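You operate a simulated robot arm through the tools that you are given. There is no shell and no other tool. Be economical: measure what you need, move in short steps, check, and stop when the job is done.

You are at the controls of a simulated robot arm. One attempt, no reset.

## Task
Clamp the blue spool, deburr it, then seat the go plug in its bore.
Fine: use the deburr block and put it down on the black mat. What is to be rubbed or washed off counts as gone when no trace of it is left.

It is judged by the outcome, as a careful person would: the job done as asked, and still so three seconds after it is handed in. It fails if anything else is knocked over, pushed out of place, dropped, spilled or broken.

## Robot
A 7-joint arm with a two-finger parallel gripper, fixed in place. Base frame: the origin is at the foot of the arm, x ahead of it, y to its left, z up; the work surface is at about z = 3. Readings come in mm, rad, newtons and seconds.
With the tool pointing down near the work surface it reaches from about 240 to 620 mm from the base axis. Its first joint turns from -1.152 to 1.152 rad. Payload 2.6 kg.
The TCP is the grasp point between the finger pads, 30 mm short of the fingertips. In the tool frame z runs along the fingers and y along their closing line. The gripper opens to 94 mm. The fingers are 28 mm wide and 10 mm thick; the gripper's body (50 by 96 mm) begins 55 mm behind the TCP.
Orientation is that of the tool frame in the base frame, as a unit quaternion [x, y, z, w]. With the fingers straight down and closing along the base's y, the tool's x points along the base's -x, its y along +y and its z along -z.

## Interface
- The arm moves only by the tool jog_arm. Its argument "series" is a list of rows, each a list of 7 numbers: the shift along the base's x, y, z in mm, then the turn, a rotation vector about the base's x, y, z in rad, then the gripper command, from -1 (shut) to 1 (fully open), values between in proportion. In form: [[x, y, z, ax, ay, az, hand], ...]. A call has 1 to 12 rows; each row shifts and turns the commanded pose from where the row before left it. A row lasts 0.2 s, in which the tool goes at most 50 mm and 0.15 rad; a call with a longer step from one row to the next is refused whole, and so is a gripper value outside its range. Where a pose cannot be reached the arm comes as near as it can. A force on the tool above 70 N (or 10 N above the force at the start of the call, whichever is more), or a blocked arm, ends the call early, and 0.2 s more pass. The fingers move at their own pace (about 72 mm/s each) and stop on an object; they squeeze with about 31 N. The grip force told is the motor's: it shows also when the fingers shut on nothing. Time passes only in rows, and 0.2 s behind the last, so rows that do not move let the fingers close. It gives the time, the measured TCP pose, the force on the tool (base axes), the opening and the grip force at its end, in the units of the frame above (readings bear some noise), with the torque about the TCP (base axes, N m) and any sound that the robot's microphone picked up, and new pictures: "pictures" is both (left out), scene, wrist or none.
- Cameras (640 x 400 px; columns grow to the right, rows downward): "scene" is fixed at [38.1, 450, 541.8]; the picture's right is [-0.67, -0.74, 0.00], its down [-0.57, 0.52, -0.64] and it looks along [0.47, -0.43, -0.77] (base axes); focal length 214 px, centre (320, 200). "wrist" rides on the gripper at [76, 14, -102] in the tool frame; the picture's right is [-0.18, 0.98, 0.00], its down [-0.75, -0.14, -0.64] and it looks along [-0.63, -0.12, 0.77] (tool axes); focal length 243 px, centre (320, 200). There is no depth. A picture from a camera that has moved, and an enlarged one, comes with that camera's place and axes in the base frame and with its lens.
- inspect(camera, box): a new picture of the part [left, top, right, bottom] of that camera's present view, enlarged. It takes no simulated time.
- job_done(): hands the job in; it is judged then, once.

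Go step by step. Nothing tells you positions but the pictures and the camera data: compare them with the known pose of the tool, close in by small moves and look again before you grip or let go. The budget is 120 turns and 200 pictures, counting those below and the enlarged ones. Unless the task says otherwise, let go and move clear before handing in, and close with one line.

The tools are called after "Request:" by a JSON object that holds its "op" and its "data". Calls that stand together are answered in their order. jog_arm: Moves the arm, as the interface text tells. Its arguments: {"type":"object","properties":{"series":{"type":"array","items":{"type":"array","items":{"type":"number"}}},"pictures":{"type":"string","enum":["both","scene","wrist","none"]}},"required":["series"]} The other tools are called the same way: inspect (camera, box) takes an enlarged picture of a part of a camera's view; job_done () hands the job in.

At the start:

```text
t: 0.0
position: [354.3, -70.1, 406.2]
ee_rot: [0.001, 1.0, 0.0, 0.0]
force: [-0.1, -0.8, 0.5]
ft_torque: [0.02, 0.03, 0.04]
grip_width: 94.0
grip_force: 0.0
```

scene: 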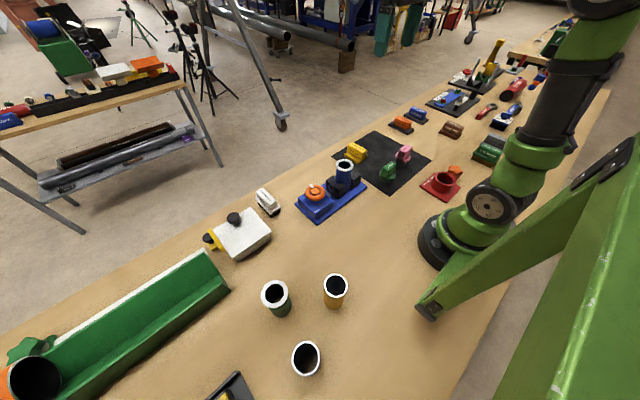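
wrist: 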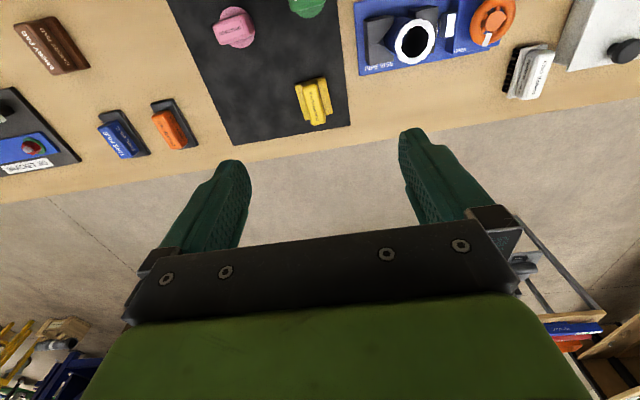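

I see a bench with a blue vise holding a spool, a black mat with plugs, and several blocks. I'll enlarge the views to identify things.

Request:
{"op": "inspect", "data": {"camera": "scene", "box": [290, 120, 450, 220]}}

Request:
{"op": "inspect", "data": {"camera": "scene", "box": [380, 30, 540, 130]}}

Request:
{"op": "inspect", "data": {"camera": "wrist", "box": [340, 0, 560, 138]}}

Request:
{"op": "inspect", "data": {"camera": "wrist", "box": [0, 0, 350, 200]}}

Request:
{"op": "inspect", "data": {"camera": "scene", "box": [190, 180, 390, 380]}}

```text
4.00 times, centred on (370, 170) of scene
camera zoom: at [38.1, 450.0, 541.8], right [-0.67, -0.74, 0.0], down [-0.57, 0.52, -0.64], along [0.47, -0.43, -0.77], focal length 858 px, centre (120, 320)
```

zoom: 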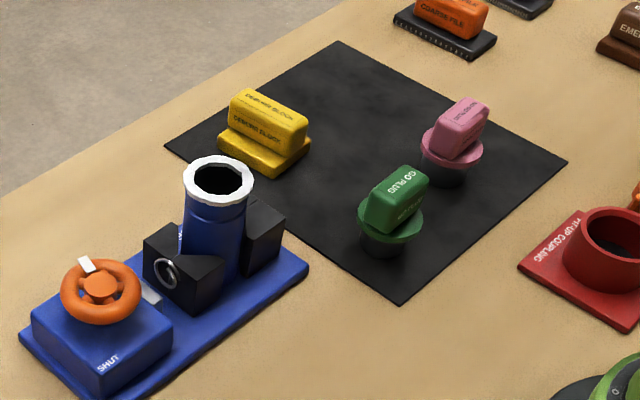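

```text
4.00 times, centred on (460, 80) of scene
camera zoom: at [38.1, 450.0, 541.8], right [-0.67, -0.74, 0.0], down [-0.57, 0.52, -0.64], along [0.47, -0.43, -0.77], focal length 858 px, centre (-240, 680)
```

zoom: 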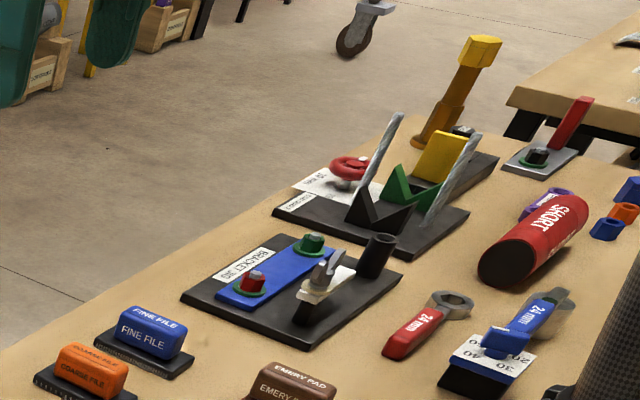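

```text
2.90 times, centred on (450, 69) of wrist
camera zoom: at [279.2, -56.7, 507.2], right [0.18, 0.98, 0.0], down [0.75, -0.14, 0.64], along [0.63, -0.12, -0.77], focal length 703 px, centre (-57, 580)
```

zoom: 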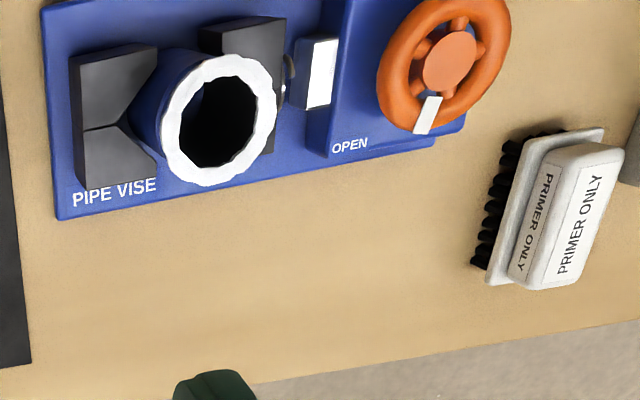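

```text
1.83 times, centred on (175, 100) of wrist
camera zoom: at [279.2, -56.7, 507.2], right [0.18, 0.98, 0.0], down [0.75, -0.14, 0.64], along [0.63, -0.12, -0.77], focal length 444 px, centre (585, 383)
```

zoom: 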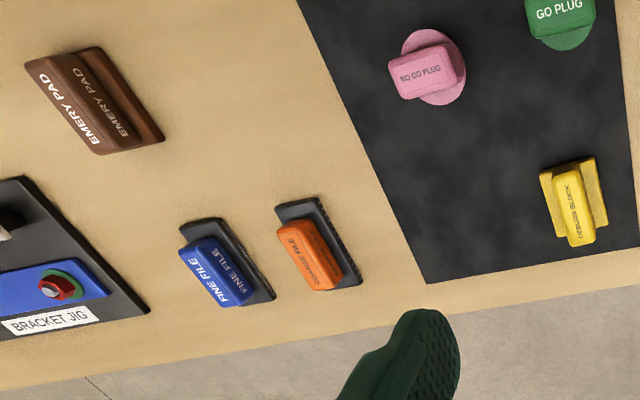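

```text
2.00 times, centred on (290, 280) of scene
camera zoom: at [38.1, 450.0, 541.8], right [-0.67, -0.74, 0.0], down [-0.57, 0.52, -0.64], along [0.47, -0.43, -0.77], focal length 429 px, centre (380, 40)
```

zoom: 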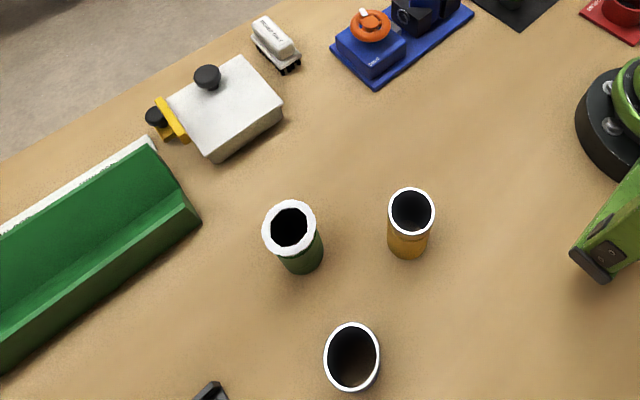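

The blue spool stands in the open pipe vise at about (348, 65) and the handwheel is at about (350, 184, 76). I'll move over the vise for a closer look.

Request:
{"op": "jog_arm", "data": {"series": [[-5, 40, -25, 0, 0, 0, 1], [-5, 40, -25, 0, 0, 0, 1], [-5, 40, -25, 0, 0, 0, 1], [-5, 40, -25, 0, 0, 0, 1], [-4, 40, -20, 0, 0, 0, 1], [0, 0, 0, 0, 0, 0, 1]]}}

Request:
{"op": "inspect", "data": {"camera": "scene", "box": [280, 260, 360, 400]}}

Request:
{"op": "inspect", "data": {"camera": "wrist", "box": [200, 0, 480, 180]}}

```text
t: 1.4
position: [330.8, 127.3, 288.1]
ee_rot: [0.0, 1.0, -0.001, -0.001]
force: [0.4, -0.4, 0.4]
ft_torque: [-0.02, -0.01, -0.03]
grip_width: 94.1
grip_force: 0.0
camera wrist: at [256.2, 142.2, 390.1], right [0.18, 0.98, 0.0], down [0.75, -0.14, 0.64], along [0.63, -0.12, -0.77], focal length 243 px, centre (320, 200)
```

scene: 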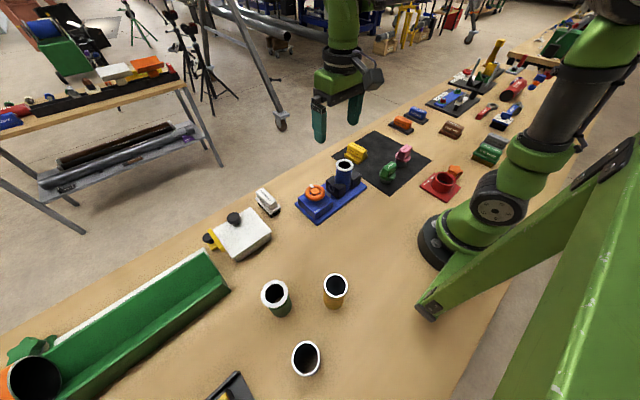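
wrist: 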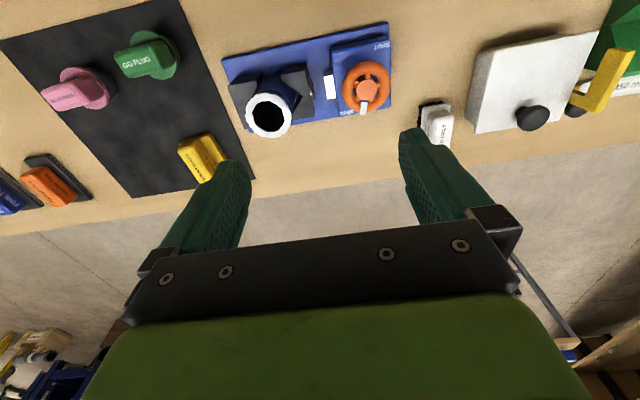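

```text
2.86 times, centred on (320, 330) of scene
camera zoom: at [38.1, 450.0, 541.8], right [-0.67, -0.74, 0.0], down [-0.57, 0.52, -0.64], along [0.47, -0.43, -0.77], focal length 613 px, centre (320, -171)
```

zoom: 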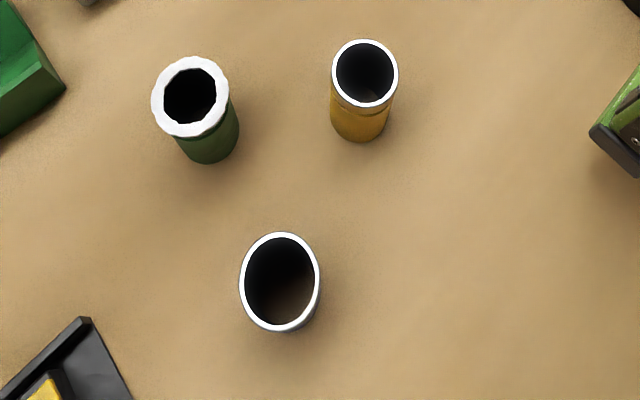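

```text
2.22 times, centred on (340, 90) of wrist
camera zoom: at [256.2, 142.2, 390.1], right [0.18, 0.98, 0.0], down [0.75, -0.14, 0.64], along [0.63, -0.12, -0.77], focal length 539 px, centre (276, 444)
```

zoom: 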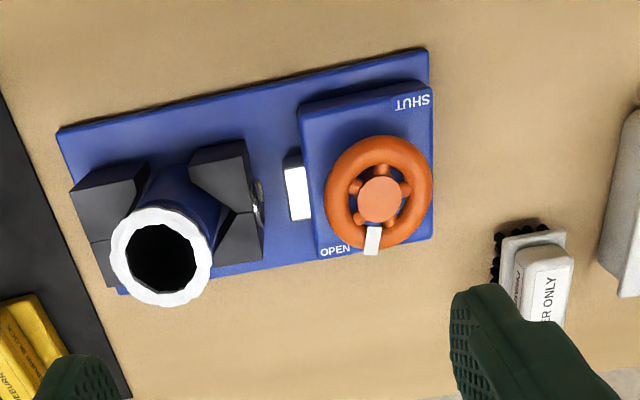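

The handwheel's pointer is at OPEN, hub at about (350, 182, 77). I'll move over it with the fingers turned partway, so that I can wind it clockwise.

Request:
{"op": "jog_arm", "data": {"series": [[5, 14, -33, 0, 0, 0.15, 1], [5, 14, -33, 0, 0, 0.15, 1], [5, 14, -33, 0, 0, 0.15, 1], [4, 13, -33, 0, 0, 0.15, 1], [0, 0, 0, 0, 0, 0, 1]]}}

```text
t: 2.6
position: [352.1, 185.1, 152.6]
ee_rot: [-0.297, 0.955, 0.0, 0.0]
force: [0.2, 0.2, 0.1]
ft_torque: [0.01, -0.02, 0.0]
grip_width: 93.8
grip_force: 0.0
camera wrist: at [282.6, 151.5, 253.8], right [-0.4, 0.91, 0.0], down [0.7, 0.31, 0.64], along [0.59, 0.26, -0.77], focal length 243 px, centre (320, 200)
```

scene: 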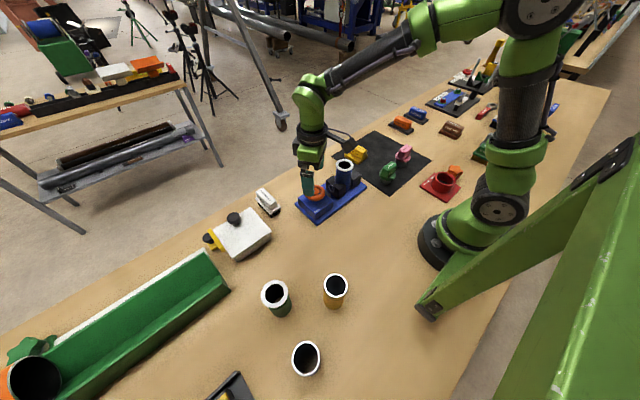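
wrist: 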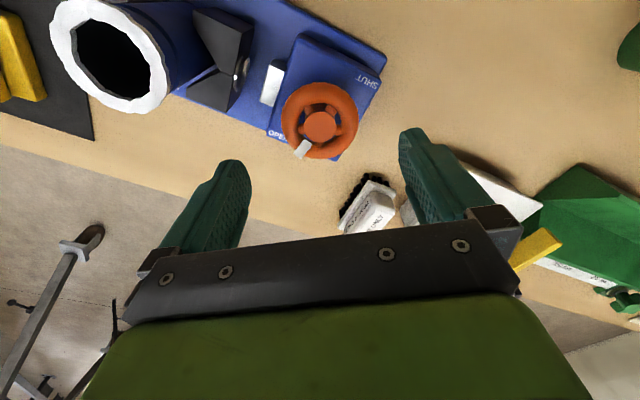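

The wheel centre refines to about (349, 181). I'll descend around it and close the fingers on it.

Request:
{"op": "jog_arm", "data": {"series": [[-3, -4, -20, 0, 0, 0, 1], [0, 0, -20, 0, 0, 0, 1], [0, 0, -14, 0, 0, 0, 1], [0, 0, 0, 0, 0, 0, 1]]}}

Request:
{"op": "inspect", "data": {"camera": "scene", "box": [280, 150, 360, 230]}}

```text
t: 3.6
position: [348.2, 180.5, 98.4]
ee_rot: [-0.295, 0.956, 0.0, 0.0]
force: [0.6, -0.4, 0.4]
ft_torque: [0.0, -0.01, -0.02]
grip_width: 94.1
grip_force: 0.1
camera wrist: at [278.1, 147.3, 200.3], right [-0.4, 0.92, 0.0], down [0.7, 0.31, 0.64], along [0.59, 0.26, -0.77], focal length 243 px, centre (320, 200)
```

scene: 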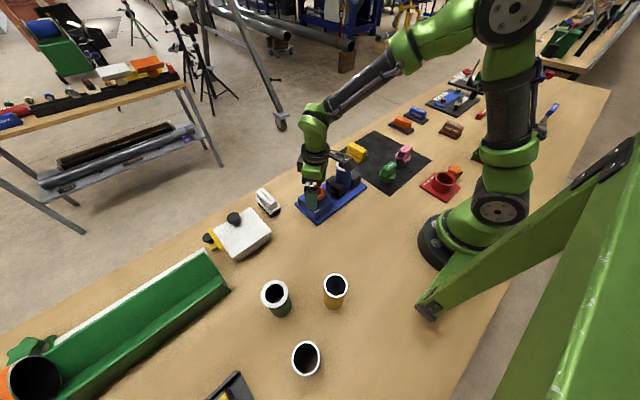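
wrist: 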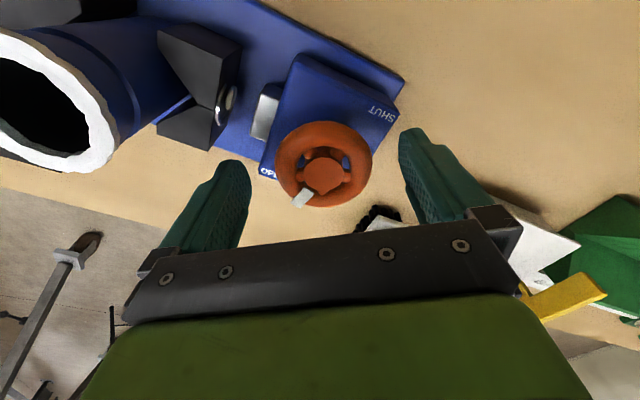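

```text
5.00 times, centred on (320, 190) of scene
camera zoom: at [38.1, 450.0, 541.8], right [-0.67, -0.74, 0.0], down [-0.57, 0.52, -0.64], along [0.47, -0.43, -0.77], focal length 1072 px, centre (320, 250)
```

zoom: 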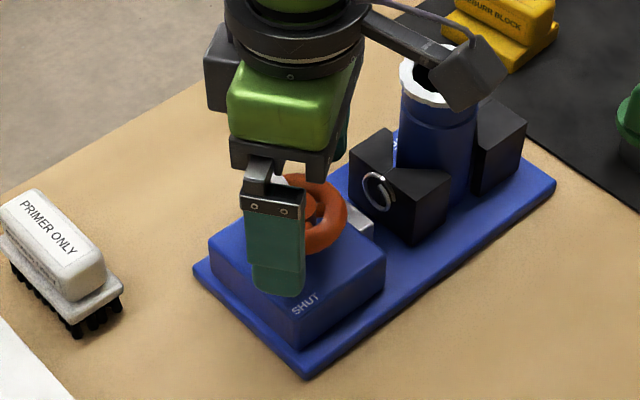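

The wheel is centred between the fingers. I close on it.

Request:
{"op": "jog_arm", "data": {"series": [[0.5, 0, 0, 0, 0, 0, -1], [0, 0, 0, 0, 0, 0, -1], [0, 0, 0, 0, 0, 0, -1], [0, 0, 0, 0, 0, 0, -1]]}}

```text
t: 4.6
position: [347.7, 179.8, 97.9]
ee_rot: [-0.296, 0.955, 0.002, 0.0]
force: [-4.9, 7.7, -5.2]
ft_torque: [0.22, -0.19, -0.05]
grip_width: 58.6
grip_force: 45.1
camera wrist: at [277.7, 148.6, 200.8], right [-0.4, 0.92, 0.0], down [0.7, 0.31, 0.64], along [0.59, 0.26, -0.77], focal length 243 px, centre (320, 200)
```

scene: 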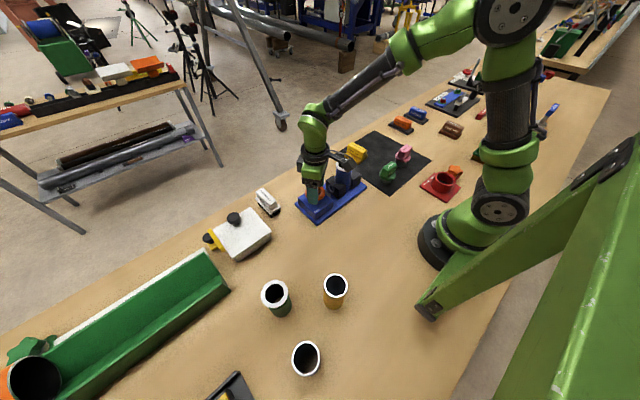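
wrist: 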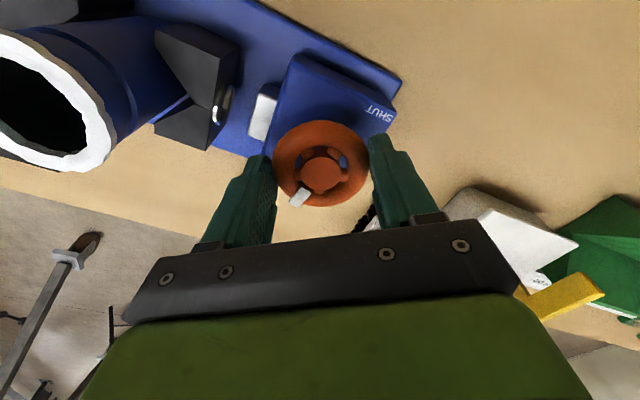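

The wheel is gripped at 58.6 mm. I turn it clockwise a little and watch the torque.

Request:
{"op": "jog_arm", "data": {"series": [[-0.5, 0.8, 0, 0, 0, -0.1, -1], [0, 0, 0, 0, 0, -0.1, -1], [0, 0, 0, 0, 0, -0.1, -1], [0, 0, 0, 0, 0, -0.1, -1]]}}

```text
t: 5.6
position: [346.9, 182.2, 98.5]
ee_rot: [-0.099, 0.995, 0.001, -0.001]
force: [-1.6, 9.1, -10.9]
ft_torque: [-0.08, 0.06, 0.15]
grip_width: 58.4
grip_force: 44.9
camera wrist: at [270.3, 180.0, 201.0], right [-0.01, 1.0, 0.0], down [0.77, 0.01, 0.64], along [0.64, 0.01, -0.77], focal length 243 px, centre (320, 200)
```

scene: 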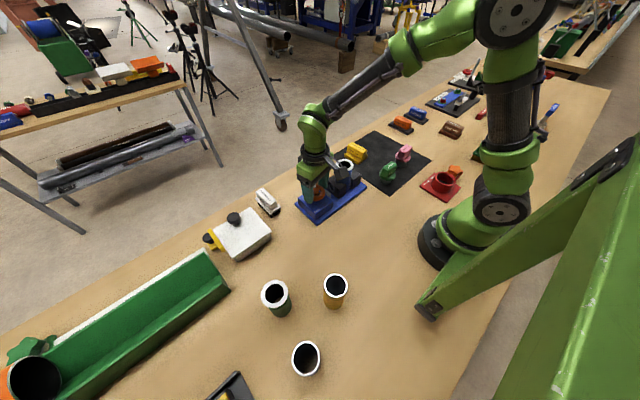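
wrist: 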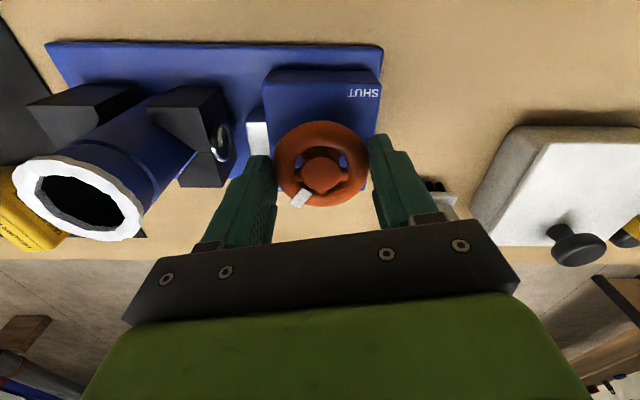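

The pointer turns with the gripper and with little torque. I continue clockwise.

Request:
{"op": "jog_arm", "data": {"series": [[0, 0, 0, 0, 0, -0.12, -1], [0, 0, 0, 0, 0, -0.12, -1], [0, 0, 0, 0, 0, -0.12, -1], [0, 0, 0, 0, 0, -0.12, -1], [0, 0, 0, 0, 0, -0.12, -1], [0, 0, 0, 0, 0, -0.12, -1], [0, 0, 0, 0, 0, -0.12, -1], [0, 0, 0, 0, 0, -0.12, -1]], "pictures": "wrist"}}

Request:
{"op": "inspect", "data": {"camera": "scene", "box": [280, 140, 380, 230]}}

```text
t: 7.4
position: [347.3, 184.5, 100.4]
ee_rot: [0.369, 0.929, 0.002, 0.002]
force: [22.4, 35.1, -31.8]
ft_torque: [0.42, 0.06, 0.35]
grip_width: 57.6
grip_force: 45.1
camera wrist: at [302.2, 246.4, 201.9], right [0.81, 0.59, 0.01], down [0.45, -0.62, 0.64], along [0.38, -0.52, -0.77], focal length 243 px, centre (320, 200)
```

wrist: 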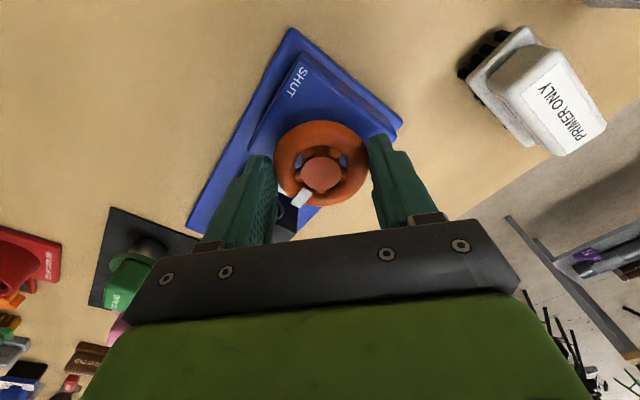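

```text
4.44 times, centred on (330, 185) of scene
camera zoom: at [38.2, 450.0, 541.7], right [-0.67, -0.74, 0.0], down [-0.57, 0.52, -0.64], along [0.47, -0.43, -0.77], focal length 953 px, centre (276, 267)
```

zoom: 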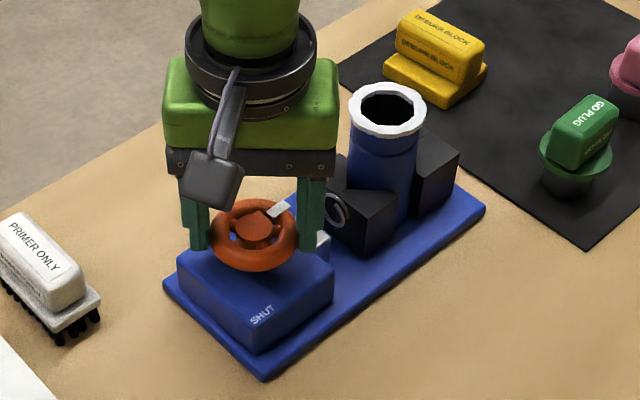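

The side force comes from my command being about 4 mm off the wheel axis in x (axis at about 350.4, 181.6). I correct that and carry on turning.

Request:
{"op": "jog_arm", "data": {"series": [[2, 0, -1, 0, 0, 0, -1], [2, 0, -1, 0, 0, 0, -1], [0, 0, 0, 0, 0, -0.12, -1], [0, 0, 0, 0, 0, -0.12, -1], [0, 0, 0, 0, 0, -0.12, -1], [0, 0, 0, 0, 0, -0.12, -1]], "pictures": "wrist"}}

Request:
{"op": "inspect", "data": {"camera": "scene", "box": [280, 140, 380, 230]}}

```text
t: 8.8
position: [349.4, 184.3, 98.1]
ee_rot: [0.582, 0.813, 0.001, -0.001]
force: [-15.3, 14.2, 26.1]
ft_torque: [0.15, 0.38, 0.16]
grip_width: 57.6
grip_force: 45.2
camera wrist: at [339.7, 259.3, 200.1], right [0.99, 0.14, 0.0], down [0.11, -0.76, 0.64], along [0.09, -0.63, -0.77], focal length 243 px, centre (320, 200)
```

wrist: 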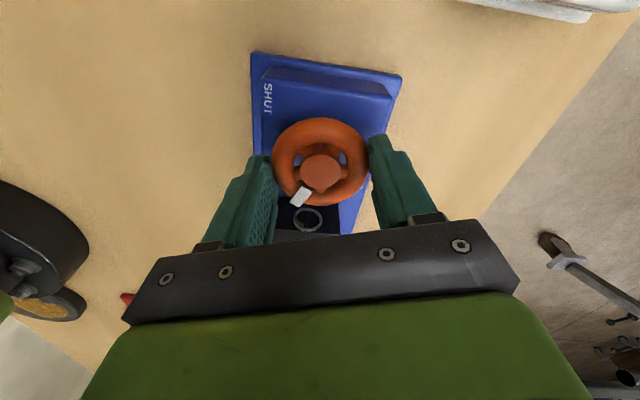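

```text
4.44 times, centred on (330, 185) of scene
camera zoom: at [38.0, 449.9, 541.8], right [-0.67, -0.74, 0.0], down [-0.57, 0.52, -0.64], along [0.47, -0.43, -0.77], focal length 953 px, centre (276, 267)
```

zoom: 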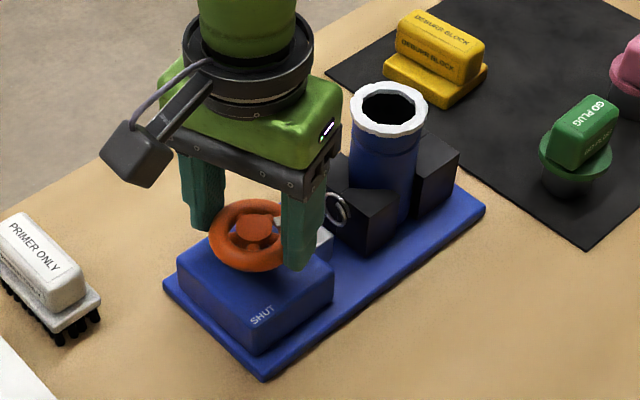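

The moving jaw is advancing toward the spool, so clockwise is correct. I keep turning and watch for the torque to rise.

Request:
{"op": "jog_arm", "data": {"series": [[0, 0, 0, 0, 0, -0.12, -1], [0, 0, 0, 0, 0, -0.12, -1], [0, 0, 0, 0, 0, -0.12, -1], [0, 0, 0, 0, 0, -0.12, -1], [0, 0, 0, 0, 0, -0.12, -1]], "pictures": "wrist"}}

Request:
{"op": "inspect", "data": {"camera": "scene", "box": [280, 140, 380, 230]}}

```text
t: 10.0
position: [350.4, 183.3, 98.5]
ee_rot: [0.796, 0.605, 0.0, -0.001]
force: [-5.2, 21.1, 9.1]
ft_torque: [0.77, -0.56, 0.22]
grip_width: 57.3
grip_force: 44.6
camera wrist: at [385.5, 251.6, 199.5], right [0.9, -0.44, 0.0], down [-0.34, -0.69, 0.64], along [-0.28, -0.57, -0.77], focal length 243 px, centre (320, 200)
```

wrist: 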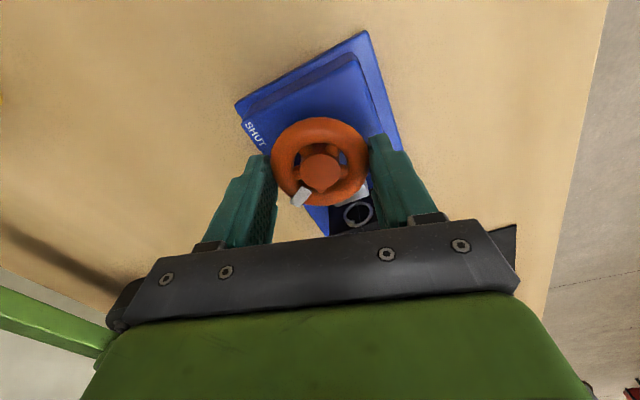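

```text
4.44 times, centred on (330, 185) of scene
camera zoom: at [38.0, 449.9, 541.8], right [-0.67, -0.74, 0.0], down [-0.57, 0.52, -0.64], along [0.47, -0.43, -0.77], focal length 953 px, centre (276, 267)
```

zoom: 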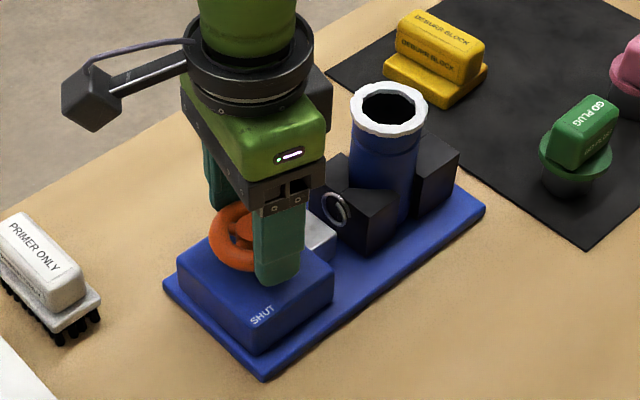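

Torque is still low, and the pointer is now at about 210°, short of the SHUT label. I keep turning.

Request:
{"op": "jog_arm", "data": {"series": [[0, 0, 0, 0, 0, -0.12, -1], [0, 0, 0, 0, 0, -0.12, -1], [0, 0, 0, 0, 0, -0.12, -1], [0, 0, 0, 0, 0, -0.12, -1]], "pictures": "wrist"}}

Request:
{"op": "inspect", "data": {"camera": "scene", "box": [280, 140, 380, 230]}}

```text
t: 11.0
position: [350.1, 183.1, 97.7]
ee_rot: [0.918, 0.397, 0.0, -0.001]
force: [-8.4, 14.3, 8.0]
ft_torque: [0.92, -0.93, 0.25]
grip_width: 57.9
grip_force: 44.8
camera wrist: at [414.2, 227.8, 199.2], right [0.59, -0.81, 0.0], down [-0.62, -0.45, 0.64], along [-0.52, -0.38, -0.77], focal length 243 px, centre (320, 200)
```

wrist: 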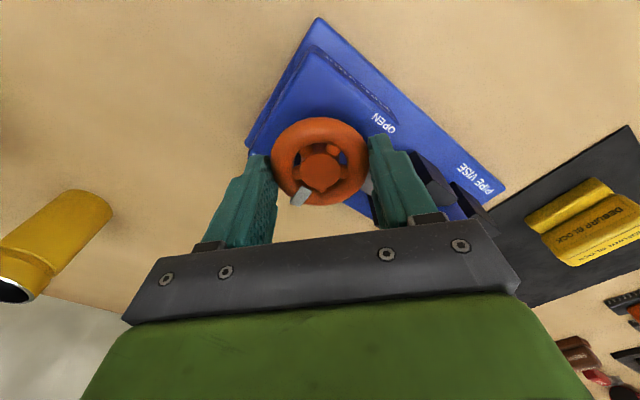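

```text
4.44 times, centred on (330, 185) of scene
camera zoom: at [38.0, 449.9, 541.8], right [-0.67, -0.74, 0.0], down [-0.57, 0.52, -0.64], along [0.47, -0.43, -0.77], focal length 953 px, centre (276, 267)
```

zoom: 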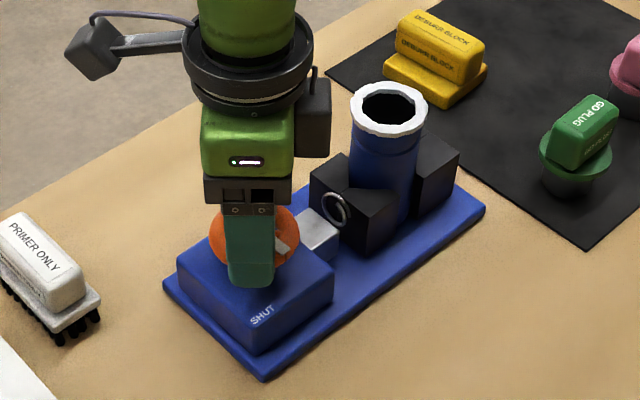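

Still turning freely; the pointer is near -x. I continue to the stop.

Request:
{"op": "jog_arm", "data": {"series": [[0, 0, 0, 0, 0, -0.12, -1], [0, 0, 0, 0, 0, -0.12, -1], [0, 0, 0, 0, 0, -0.12, -1], [0, 0, 0, 0, 0, -0.12, -1]], "pictures": "wrist"}}

Request:
{"op": "inspect", "data": {"camera": "scene", "box": [280, 140, 380, 230]}}

```text
t: 12.0
position: [349.5, 183.2, 98.4]
ee_rot: [0.986, 0.169, 0.001, 0.0]
force: [10.0, 22.2, -8.4]
ft_torque: [0.49, -0.59, 0.31]
grip_width: 57.9
grip_force: 45.4
camera wrist: at [427.8, 193.7, 199.5], right [0.15, -0.99, 0.0], down [-0.76, -0.12, 0.64], along [-0.63, -0.1, -0.77], focal length 243 px, centre (320, 200)
```

wrist: 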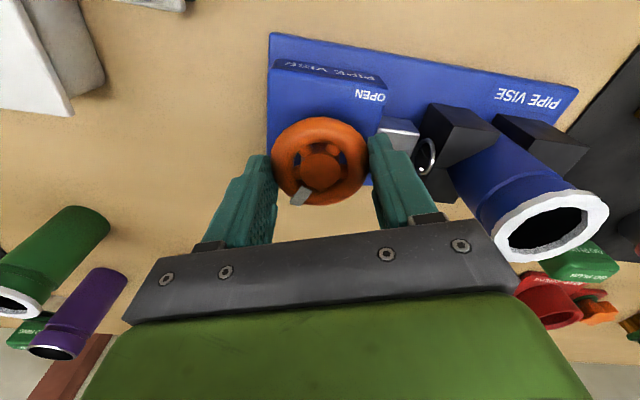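

```text
4.44 times, centred on (330, 185) of scene
camera zoom: at [38.1, 450.0, 541.7], right [-0.67, -0.74, 0.0], down [-0.57, 0.52, -0.64], along [0.47, -0.43, -0.77], focal length 953 px, centre (276, 267)
```

zoom: 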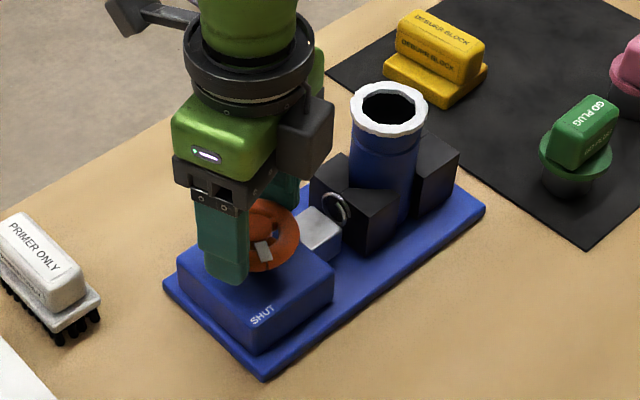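

The pointer nears SHUT. I continue in small steps.

Request:
{"op": "jog_arm", "data": {"series": [[0, 0, 0, 0, 0, -0.1, -1], [0, 0, 0, 0, 0, -0.1, -1], [0, 0, 0, 0, 0, -0.1, -1], [0, 0, 0, 0, 0, 0, -1]], "pictures": "wrist"}}

Request:
{"op": "inspect", "data": {"camera": "scene", "box": [280, 140, 380, 230]}}

```text
t: 13.0
position: [348.3, 182.2, 97.2]
ee_rot: [1.0, 0.02, -0.004, -0.001]
force: [-14.6, 15.2, 11.7]
ft_torque: [-0.02, 0.63, 1.05]
grip_width: 59.3
grip_force: 44.7
camera wrist: at [426.8, 170.1, 198.8], right [-0.15, -0.99, 0.0], down [-0.75, 0.11, 0.65], along [-0.64, 0.1, -0.76], focal length 243 px, centre (320, 200)
```

wrist: 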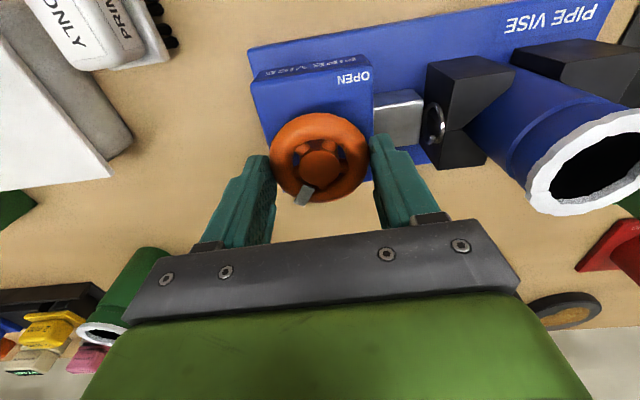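

```text
4.44 times, centred on (330, 185) of scene
camera zoom: at [38.0, 449.9, 541.8], right [-0.67, -0.74, 0.0], down [-0.57, 0.52, -0.64], along [0.47, -0.43, -0.77], focal length 953 px, centre (276, 267)
```

zoom: 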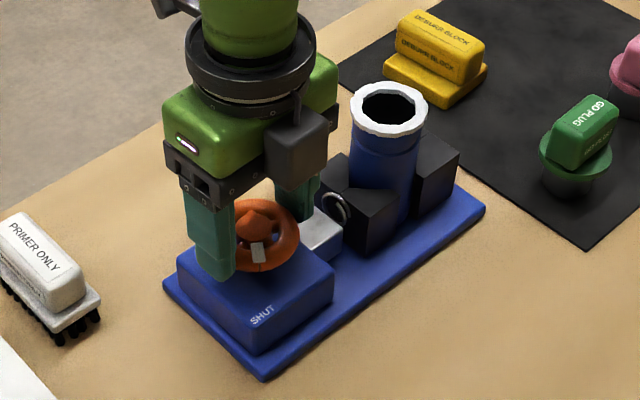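

Torque about z rose to about 1 Nm, so the jaw seems to be biting. One small extra nip to confirm.

Request:
{"op": "jog_arm", "data": {"series": [[0, 0, 0, 0, 0, -0.1, -1], [0, 0, 0, 0, 0, 0, -1]], "pictures": "wrist"}}

Request:
{"op": "inspect", "data": {"camera": "scene", "box": [310, 150, 370, 210]}}

```text
t: 13.6
position: [350.7, 182.3, 97.1]
ee_rot: [1.0, -0.03, 0.0, -0.001]
force: [-2.2, 18.1, -4.7]
ft_torque: [-0.01, -0.31, 0.88]
grip_width: 59.5
grip_force: 45.0
camera wrist: at [426.4, 162.9, 199.0], right [-0.24, -0.97, 0.0], down [-0.74, 0.19, 0.64], along [-0.62, 0.16, -0.77], focal length 243 px, centre (320, 200)
```

wrist: 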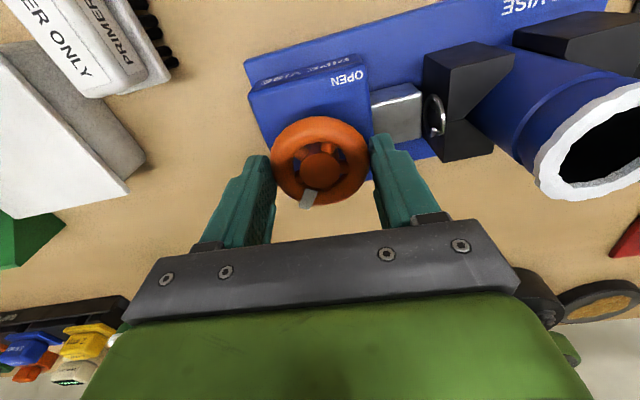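

```text
6.67 times, centred on (340, 180) of scene
camera zoom: at [38.1, 450.0, 541.7], right [-0.67, -0.74, 0.0], down [-0.57, 0.52, -0.64], along [0.47, -0.43, -0.77], focal length 1430 px, centre (187, 333)
```

zoom: 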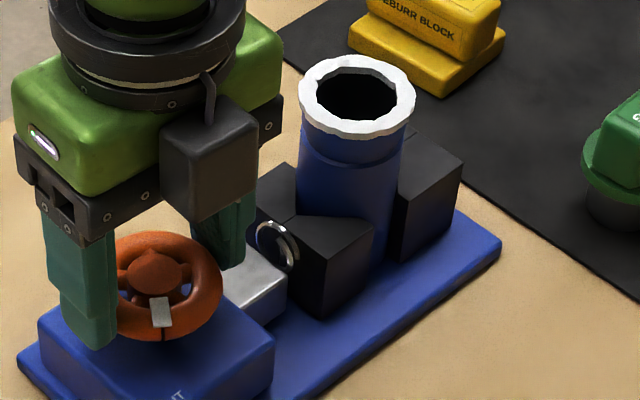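

The wheel has reached its stop (the fingers began to slip) with the pointer at SHUT and the jaw against the spool. I release and lift.

Request:
{"op": "jog_arm", "data": {"series": [[0, 0, 0, 0, 0, 0, 0.6], [0, 0, 0, 0, 0, 0, 0.6], [0, 0, 30, 0, 0, 0, 0.6], [0, 0, 45, 0, 0, 0, 0.6], [0, 0, 45, 0, 0, 0, 0.6], [0, 0, 45, 0, 0, 0, 0.6]]}}

Request:
{"op": "inspect", "data": {"camera": "scene", "box": [295, 145, 375, 225]}}

```text
t: 15.0
position: [362.0, 174.9, 261.5]
ee_rot: [1.0, -0.03, 0.0, 0.001]
force: [0.8, 0.5, 0.2]
ft_torque: [0.0, 0.02, -0.02]
grip_width: 75.1
grip_force: 0.0
out of reach, approached as far as the arm can: row 3, 4
camera wrist: at [437.4, 156.0, 362.9], right [-0.24, -0.97, 0.0], down [-0.74, 0.19, 0.64], along [-0.62, 0.16, -0.77], focal length 243 px, centre (320, 200)
```

scene: 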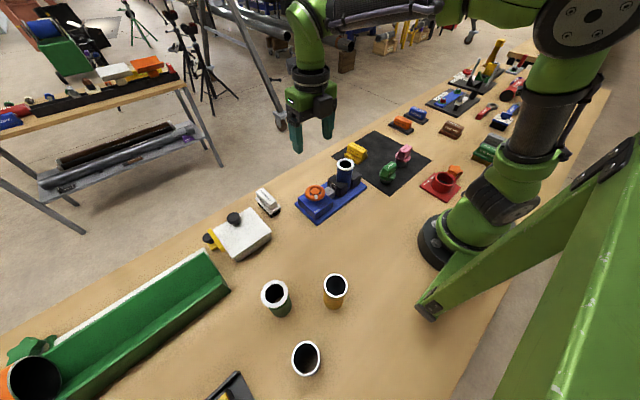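
wrist: 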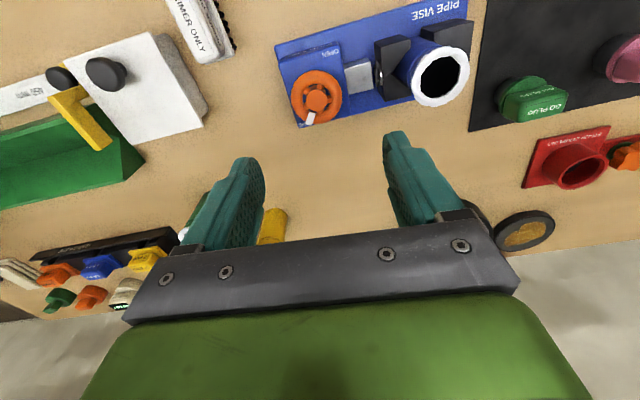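

```text
5.00 times, centred on (335, 185) of scene
camera zoom: at [38.1, 450.0, 541.8], right [-0.67, -0.74, 0.0], down [-0.57, 0.52, -0.64], along [0.47, -0.43, -0.77], focal length 1072 px, centre (245, 275)
```

zoom: 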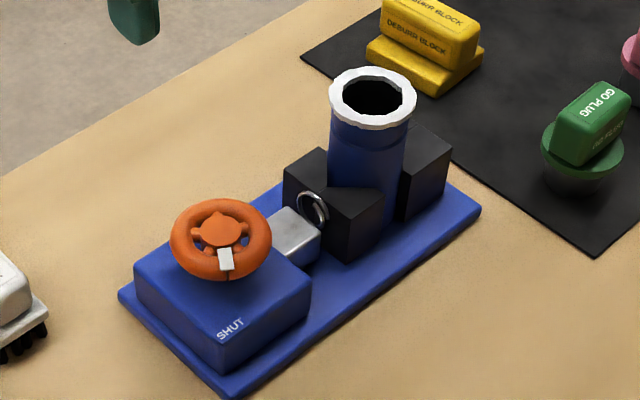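

The clamp holds: the jaw is on the spool and the pointer is at SHUT. I'll unwind the wrist while moving towards the deburr block at about (422, -93).

Request:
{"op": "jog_arm", "data": {"series": [[-3, -20, 0, 0, 0, 0.15, 0.6], [-3, -20, 0, 0, 0, 0.15, 0.6], [-3, -20, 0, 0, 0, 0.15, 0.6], [-3, -20, 0, 0, 0, 0.15, 0.6], [-3, -20, 0, 0, 0, 0.15, 0.6], [-3, -20, 0, 0, 0, 0.15, 0.6], [-3, -20, 0, 0, 0, 0.15, 0.6], [0, -20, 0, 0, 0, 0.15, 0.6], [0, -20, 0, 0, 0, 0.15, 0.6], [0, -20, 0, 0, 0, 0.15, 0.6], [0, -20, 0, 0, 0, 0.15, 0.6], [0, -20, 0, 0, 0, 0.15, 0.6]], "pictures": "none"}}

Request:
{"op": "jog_arm", "data": {"series": [[0, -20, 0, 0, 0, 0.15, 0.6], [0, 0, 0, 0, 0, 0.15, 0.6], [0, 0, 0, 0, 0, 0.15, 0.6], [0, 0, 0, 0, 0, 0.15, 0.6], [0, 0, 0, 0, 0, 0.15, 0.6], [0, 0, 0, 0, 0, 0.15, 0.6], [0, 0, 0, 0, 0, 0.15, 0.6], [0, 0, 0, 0, 0, 0.15, 0.6], [0, 0, 0, 0, 0, 0.15, 0.6], [0, 0, 0, 0, 0, 0, 0.6]], "pictures": "wrist"}}

```text
t: 17.6
position: [340.1, -62.1, 261.8]
ee_rot: [0.645, 0.764, 0.0, 0.0]
force: [-0.2, -0.7, -0.3]
ft_torque: [0.01, 0.03, 0.04]
grip_width: 75.1
grip_force: 0.1
```

```text
t: 19.8
position: [339.3, -85.0, 260.5]
ee_rot: [0.026, 1.0, 0.0, 0.0]
force: [0.9, 0.6, -1.3]
ft_torque: [-0.02, -0.01, -0.01]
grip_width: 74.8
grip_force: 0.1
camera wrist: at [265.7, -67.1, 361.9], right [0.23, 0.97, 0.0], down [0.75, -0.18, 0.64], along [0.62, -0.15, -0.77], focal length 243 px, centre (320, 200)
```

wrist: 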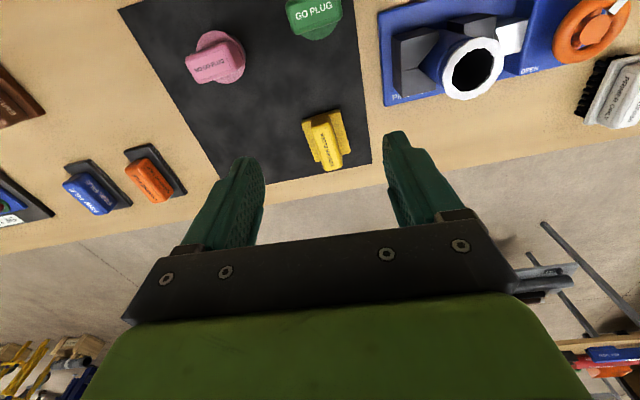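

Request:
{"op": "inspect", "data": {"camera": "wrist", "box": [270, 0, 400, 200]}}

Request:
{"op": "inspect", "data": {"camera": "scene", "box": [330, 125, 430, 195]}}

```text
2.00 times, centred on (335, 100) of wrist
camera zoom: at [265.7, -67.1, 361.9], right [0.23, 0.97, 0.0], down [0.75, -0.18, 0.64], along [0.62, -0.15, -0.77], focal length 485 px, centre (290, 400)
```

zoom: 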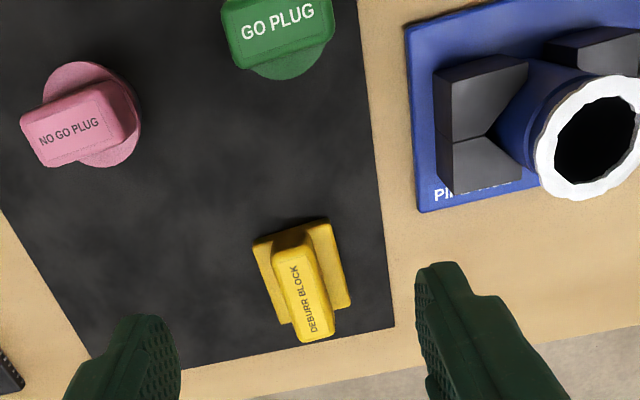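

```text
5.71 times, centred on (380, 160) of scene
camera zoom: at [38.1, 450.0, 541.8], right [-0.67, -0.74, 0.0], down [-0.57, 0.52, -0.64], along [0.47, -0.43, -0.77], focal length 1226 px, centre (-23, 429)
```

zoom: 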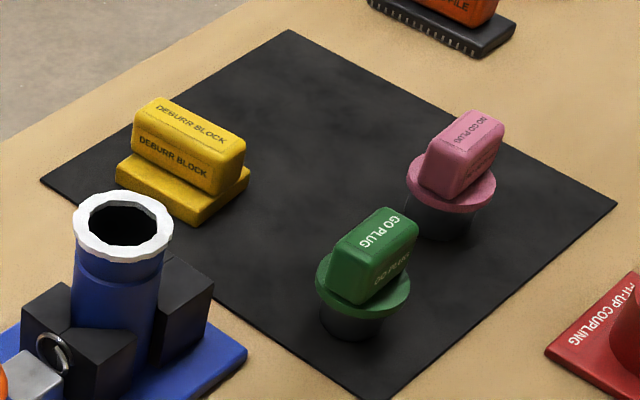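

The deburr block's handle runs nearly along x at about (423, -93), top near z 57. I move over it and turn to match.

Request:
{"op": "jog_arm", "data": {"series": [[21, -2, -28, 0, 0, 0.065, 0.4], [21, -2, -28, 0, 0, 0.065, 0.4], [21, -2, -28, 0, 0, 0, 0.4], [21, -2, -28, 0, 0, 0, 0.4], [0, 0, 0, 0, 0, 0, 0.4]]}}

Request:
{"op": "inspect", "data": {"camera": "scene", "box": [310, 110, 410, 180]}}

```text
t: 21.0
position: [425.4, -88.6, 149.4]
ee_rot: [-0.037, 0.999, 0.0, 0.0]
force: [-0.8, 0.0, 0.3]
ft_torque: [0.0, 0.0, 0.02]
grip_width: 65.8
grip_force: 0.1
camera wrist: at [348.9, -81.5, 250.8], right [0.11, 0.99, 0.0], down [0.76, -0.08, 0.64], along [0.64, -0.07, -0.77], focal length 243 px, centre (320, 200)
```

scene: 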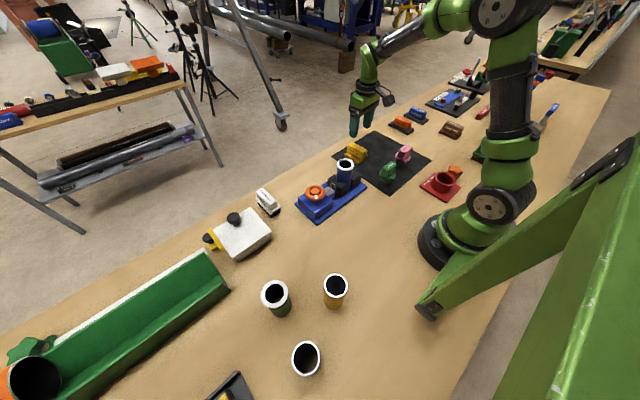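
wrist: 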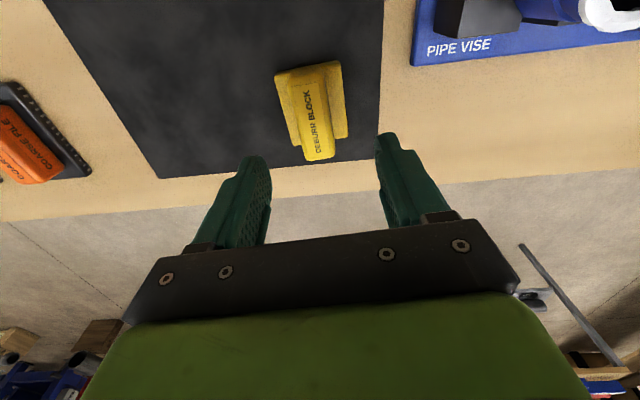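

```text
5.71 times, centred on (360, 145) of scene
camera zoom: at [38.1, 449.9, 541.8], right [-0.67, -0.74, 0.0], down [-0.57, 0.52, -0.64], along [0.47, -0.43, -0.77], focal length 1226 px, centre (91, 514)
```

zoom: 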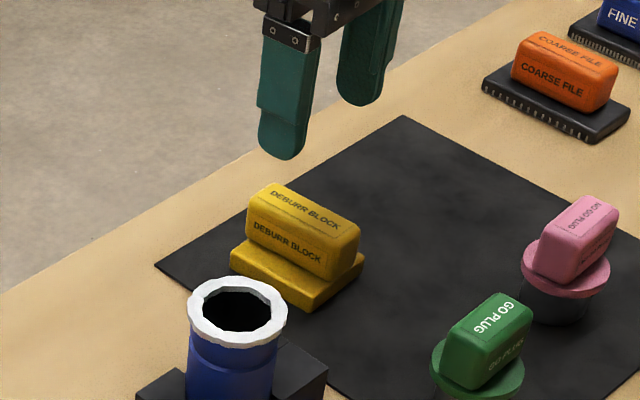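

The handle is near-parallel to x at y about -93. I shift, straighten the yaw and descend partway.

Request:
{"op": "jog_arm", "data": {"series": [[-1, -4, -25, 0, 0, -0.05, 0.2], [0, 0, -25, 0, 0, -0.02, 0.2], [0, 0, -10, 0, 0, 0, 0.2], [0, 0, 0, 0, 0, 0, 0.2]], "pictures": "wrist"}}

Request:
{"op": "inspect", "data": {"camera": "scene", "box": [310, 110, 410, 180]}}

```text
t: 22.0
position: [422.3, -95.5, 89.2]
ee_rot: [-0.003, 1.0, 0.0, 0.0]
force: [0.7, 0.6, 0.6]
ft_torque: [0.01, 0.01, 0.02]
grip_width: 56.2
grip_force: 0.1
camera wrist: at [346.9, -82.3, 190.9], right [0.18, 0.98, 0.0], down [0.75, -0.14, 0.64], along [0.63, -0.11, -0.77], focal length 243 px, centre (320, 200)
```

wrist: 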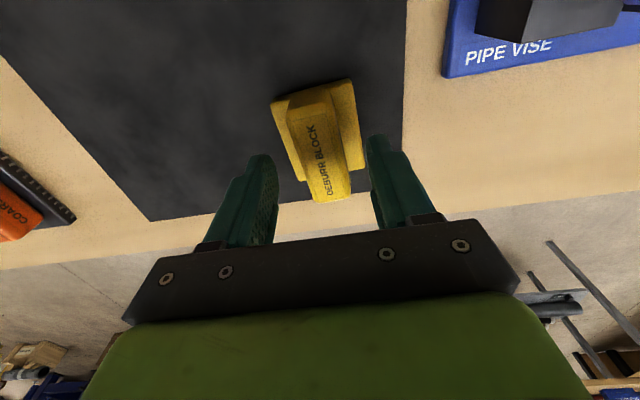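

```text
5.71 times, centred on (360, 145) of scene
camera zoom: at [38.1, 449.9, 541.8], right [-0.67, -0.74, 0.0], down [-0.57, 0.52, -0.64], along [0.47, -0.43, -0.77], focal length 1226 px, centre (91, 514)
```

zoom: 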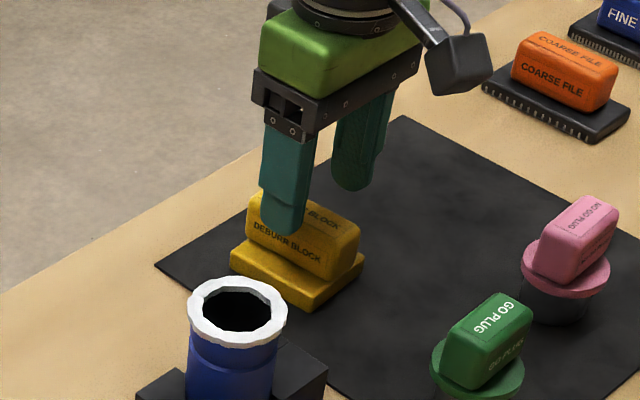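

Aligned with the handle. I descend and close on it.

Request:
{"op": "jog_arm", "data": {"series": [[-1, 1, -20, 0, 0, 0, 0.2], [0, 0, -14, 0, 0, 0, 0.2], [0, 0, 0, 0, 0, 0, -1], [0, 0, 0, 0, 0, 0, -1], [0, 0, 0, 0, 0, 0, -1]]}}

Request:
{"op": "inspect", "data": {"camera": "scene", "box": [310, 110, 410, 180]}}

```text
t: 23.2
position: [422.4, -93.8, 54.8]
ee_rot: [-0.002, 1.0, 0.0, -0.001]
force: [-0.5, 0.7, -0.7]
ft_torque: [0.01, 0.0, -0.02]
grip_width: 33.5
grip_force: 31.0
camera wrist: at [346.5, -81.5, 157.1], right [0.18, 0.98, 0.0], down [0.75, -0.14, 0.64], along [0.63, -0.11, -0.77], focal length 243 px, centre (320, 200)
```

scene: 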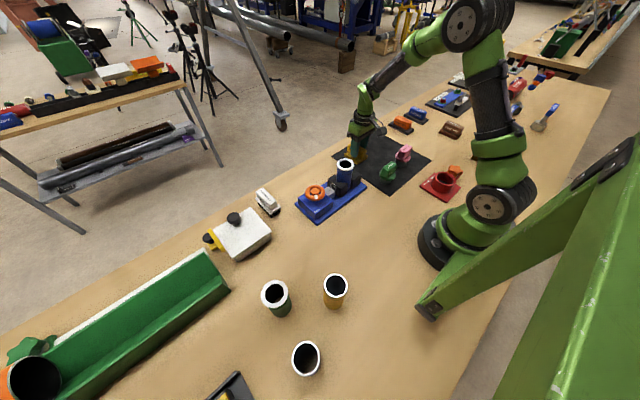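
wrist: 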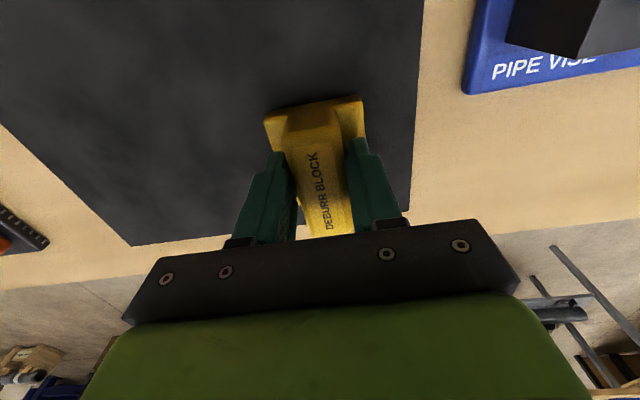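

```text
5.71 times, centred on (360, 145) of scene
camera zoom: at [38.1, 450.0, 541.8], right [-0.67, -0.74, 0.0], down [-0.57, 0.52, -0.64], along [0.47, -0.43, -0.77], focal length 1226 px, centre (91, 514)
```

zoom: 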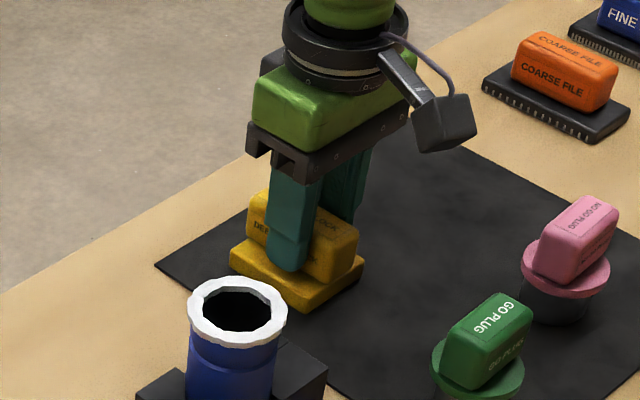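

The block is held. I lift it and carry it over the spool (axis at about (350.5, 59), rim at z about 110).

Request:
{"op": "jog_arm", "data": {"series": [[0, 0, 30, 0, 0, 0, -1], [0, 0, 45, 0, 0, 0, -1], [0, 0, 45, 0, 0, 0, -1], [-8, 20, 40, 0, 0, 0, -1], [-16, 33, 0, 0, 0, 0, -1], [-16, 33, 0, 0, 0, 0, -1], [-16, 33, 0, 0, 0, 0, -1], [-15.5, 34, 0, 0, 0, 0, -1], [0, 0, -15, 0, 0, 0, -1], [0, 0, 0, 0, 0, 0, -1]]}}

Request:
{"op": "inspect", "data": {"camera": "scene", "box": [290, 110, 390, 210]}}

```text
t: 25.4
position: [352.5, 59.0, 198.7]
ee_rot: [-0.003, 1.0, -0.001, 0.0]
force: [0.2, -0.5, -0.7]
ft_torque: [0.03, -0.01, -0.01]
grip_width: 0.0
grip_force: 30.5
camera wrist: at [277.4, 72.1, 300.4], right [0.18, 0.98, 0.0], down [0.75, -0.14, 0.64], along [0.63, -0.11, -0.77], focal length 243 px, centre (320, 200)
```

scene: 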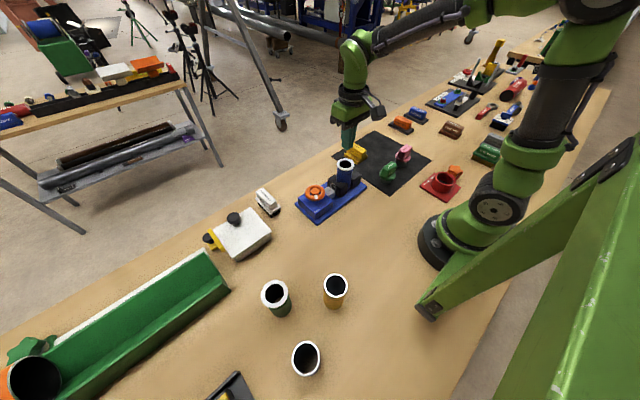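
wrist: 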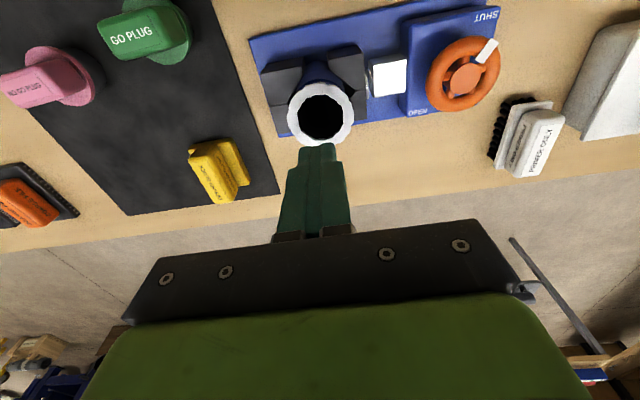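

```text
4.00 times, centred on (340, 160) of scene
camera zoom: at [38.1, 450.0, 541.8], right [-0.67, -0.74, 0.0], down [-0.57, 0.52, -0.64], along [0.47, -0.43, -0.77], focal length 858 px, centre (240, 360)
```

zoom: 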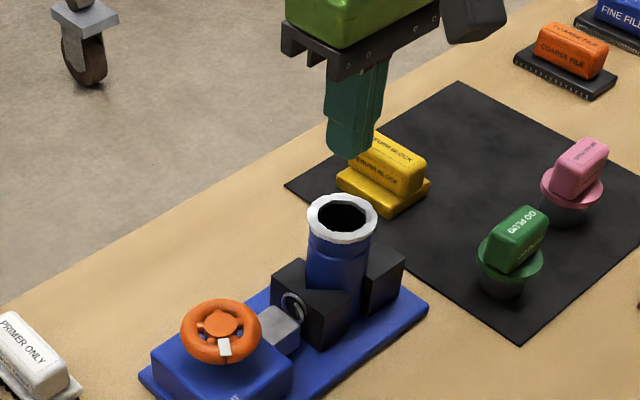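

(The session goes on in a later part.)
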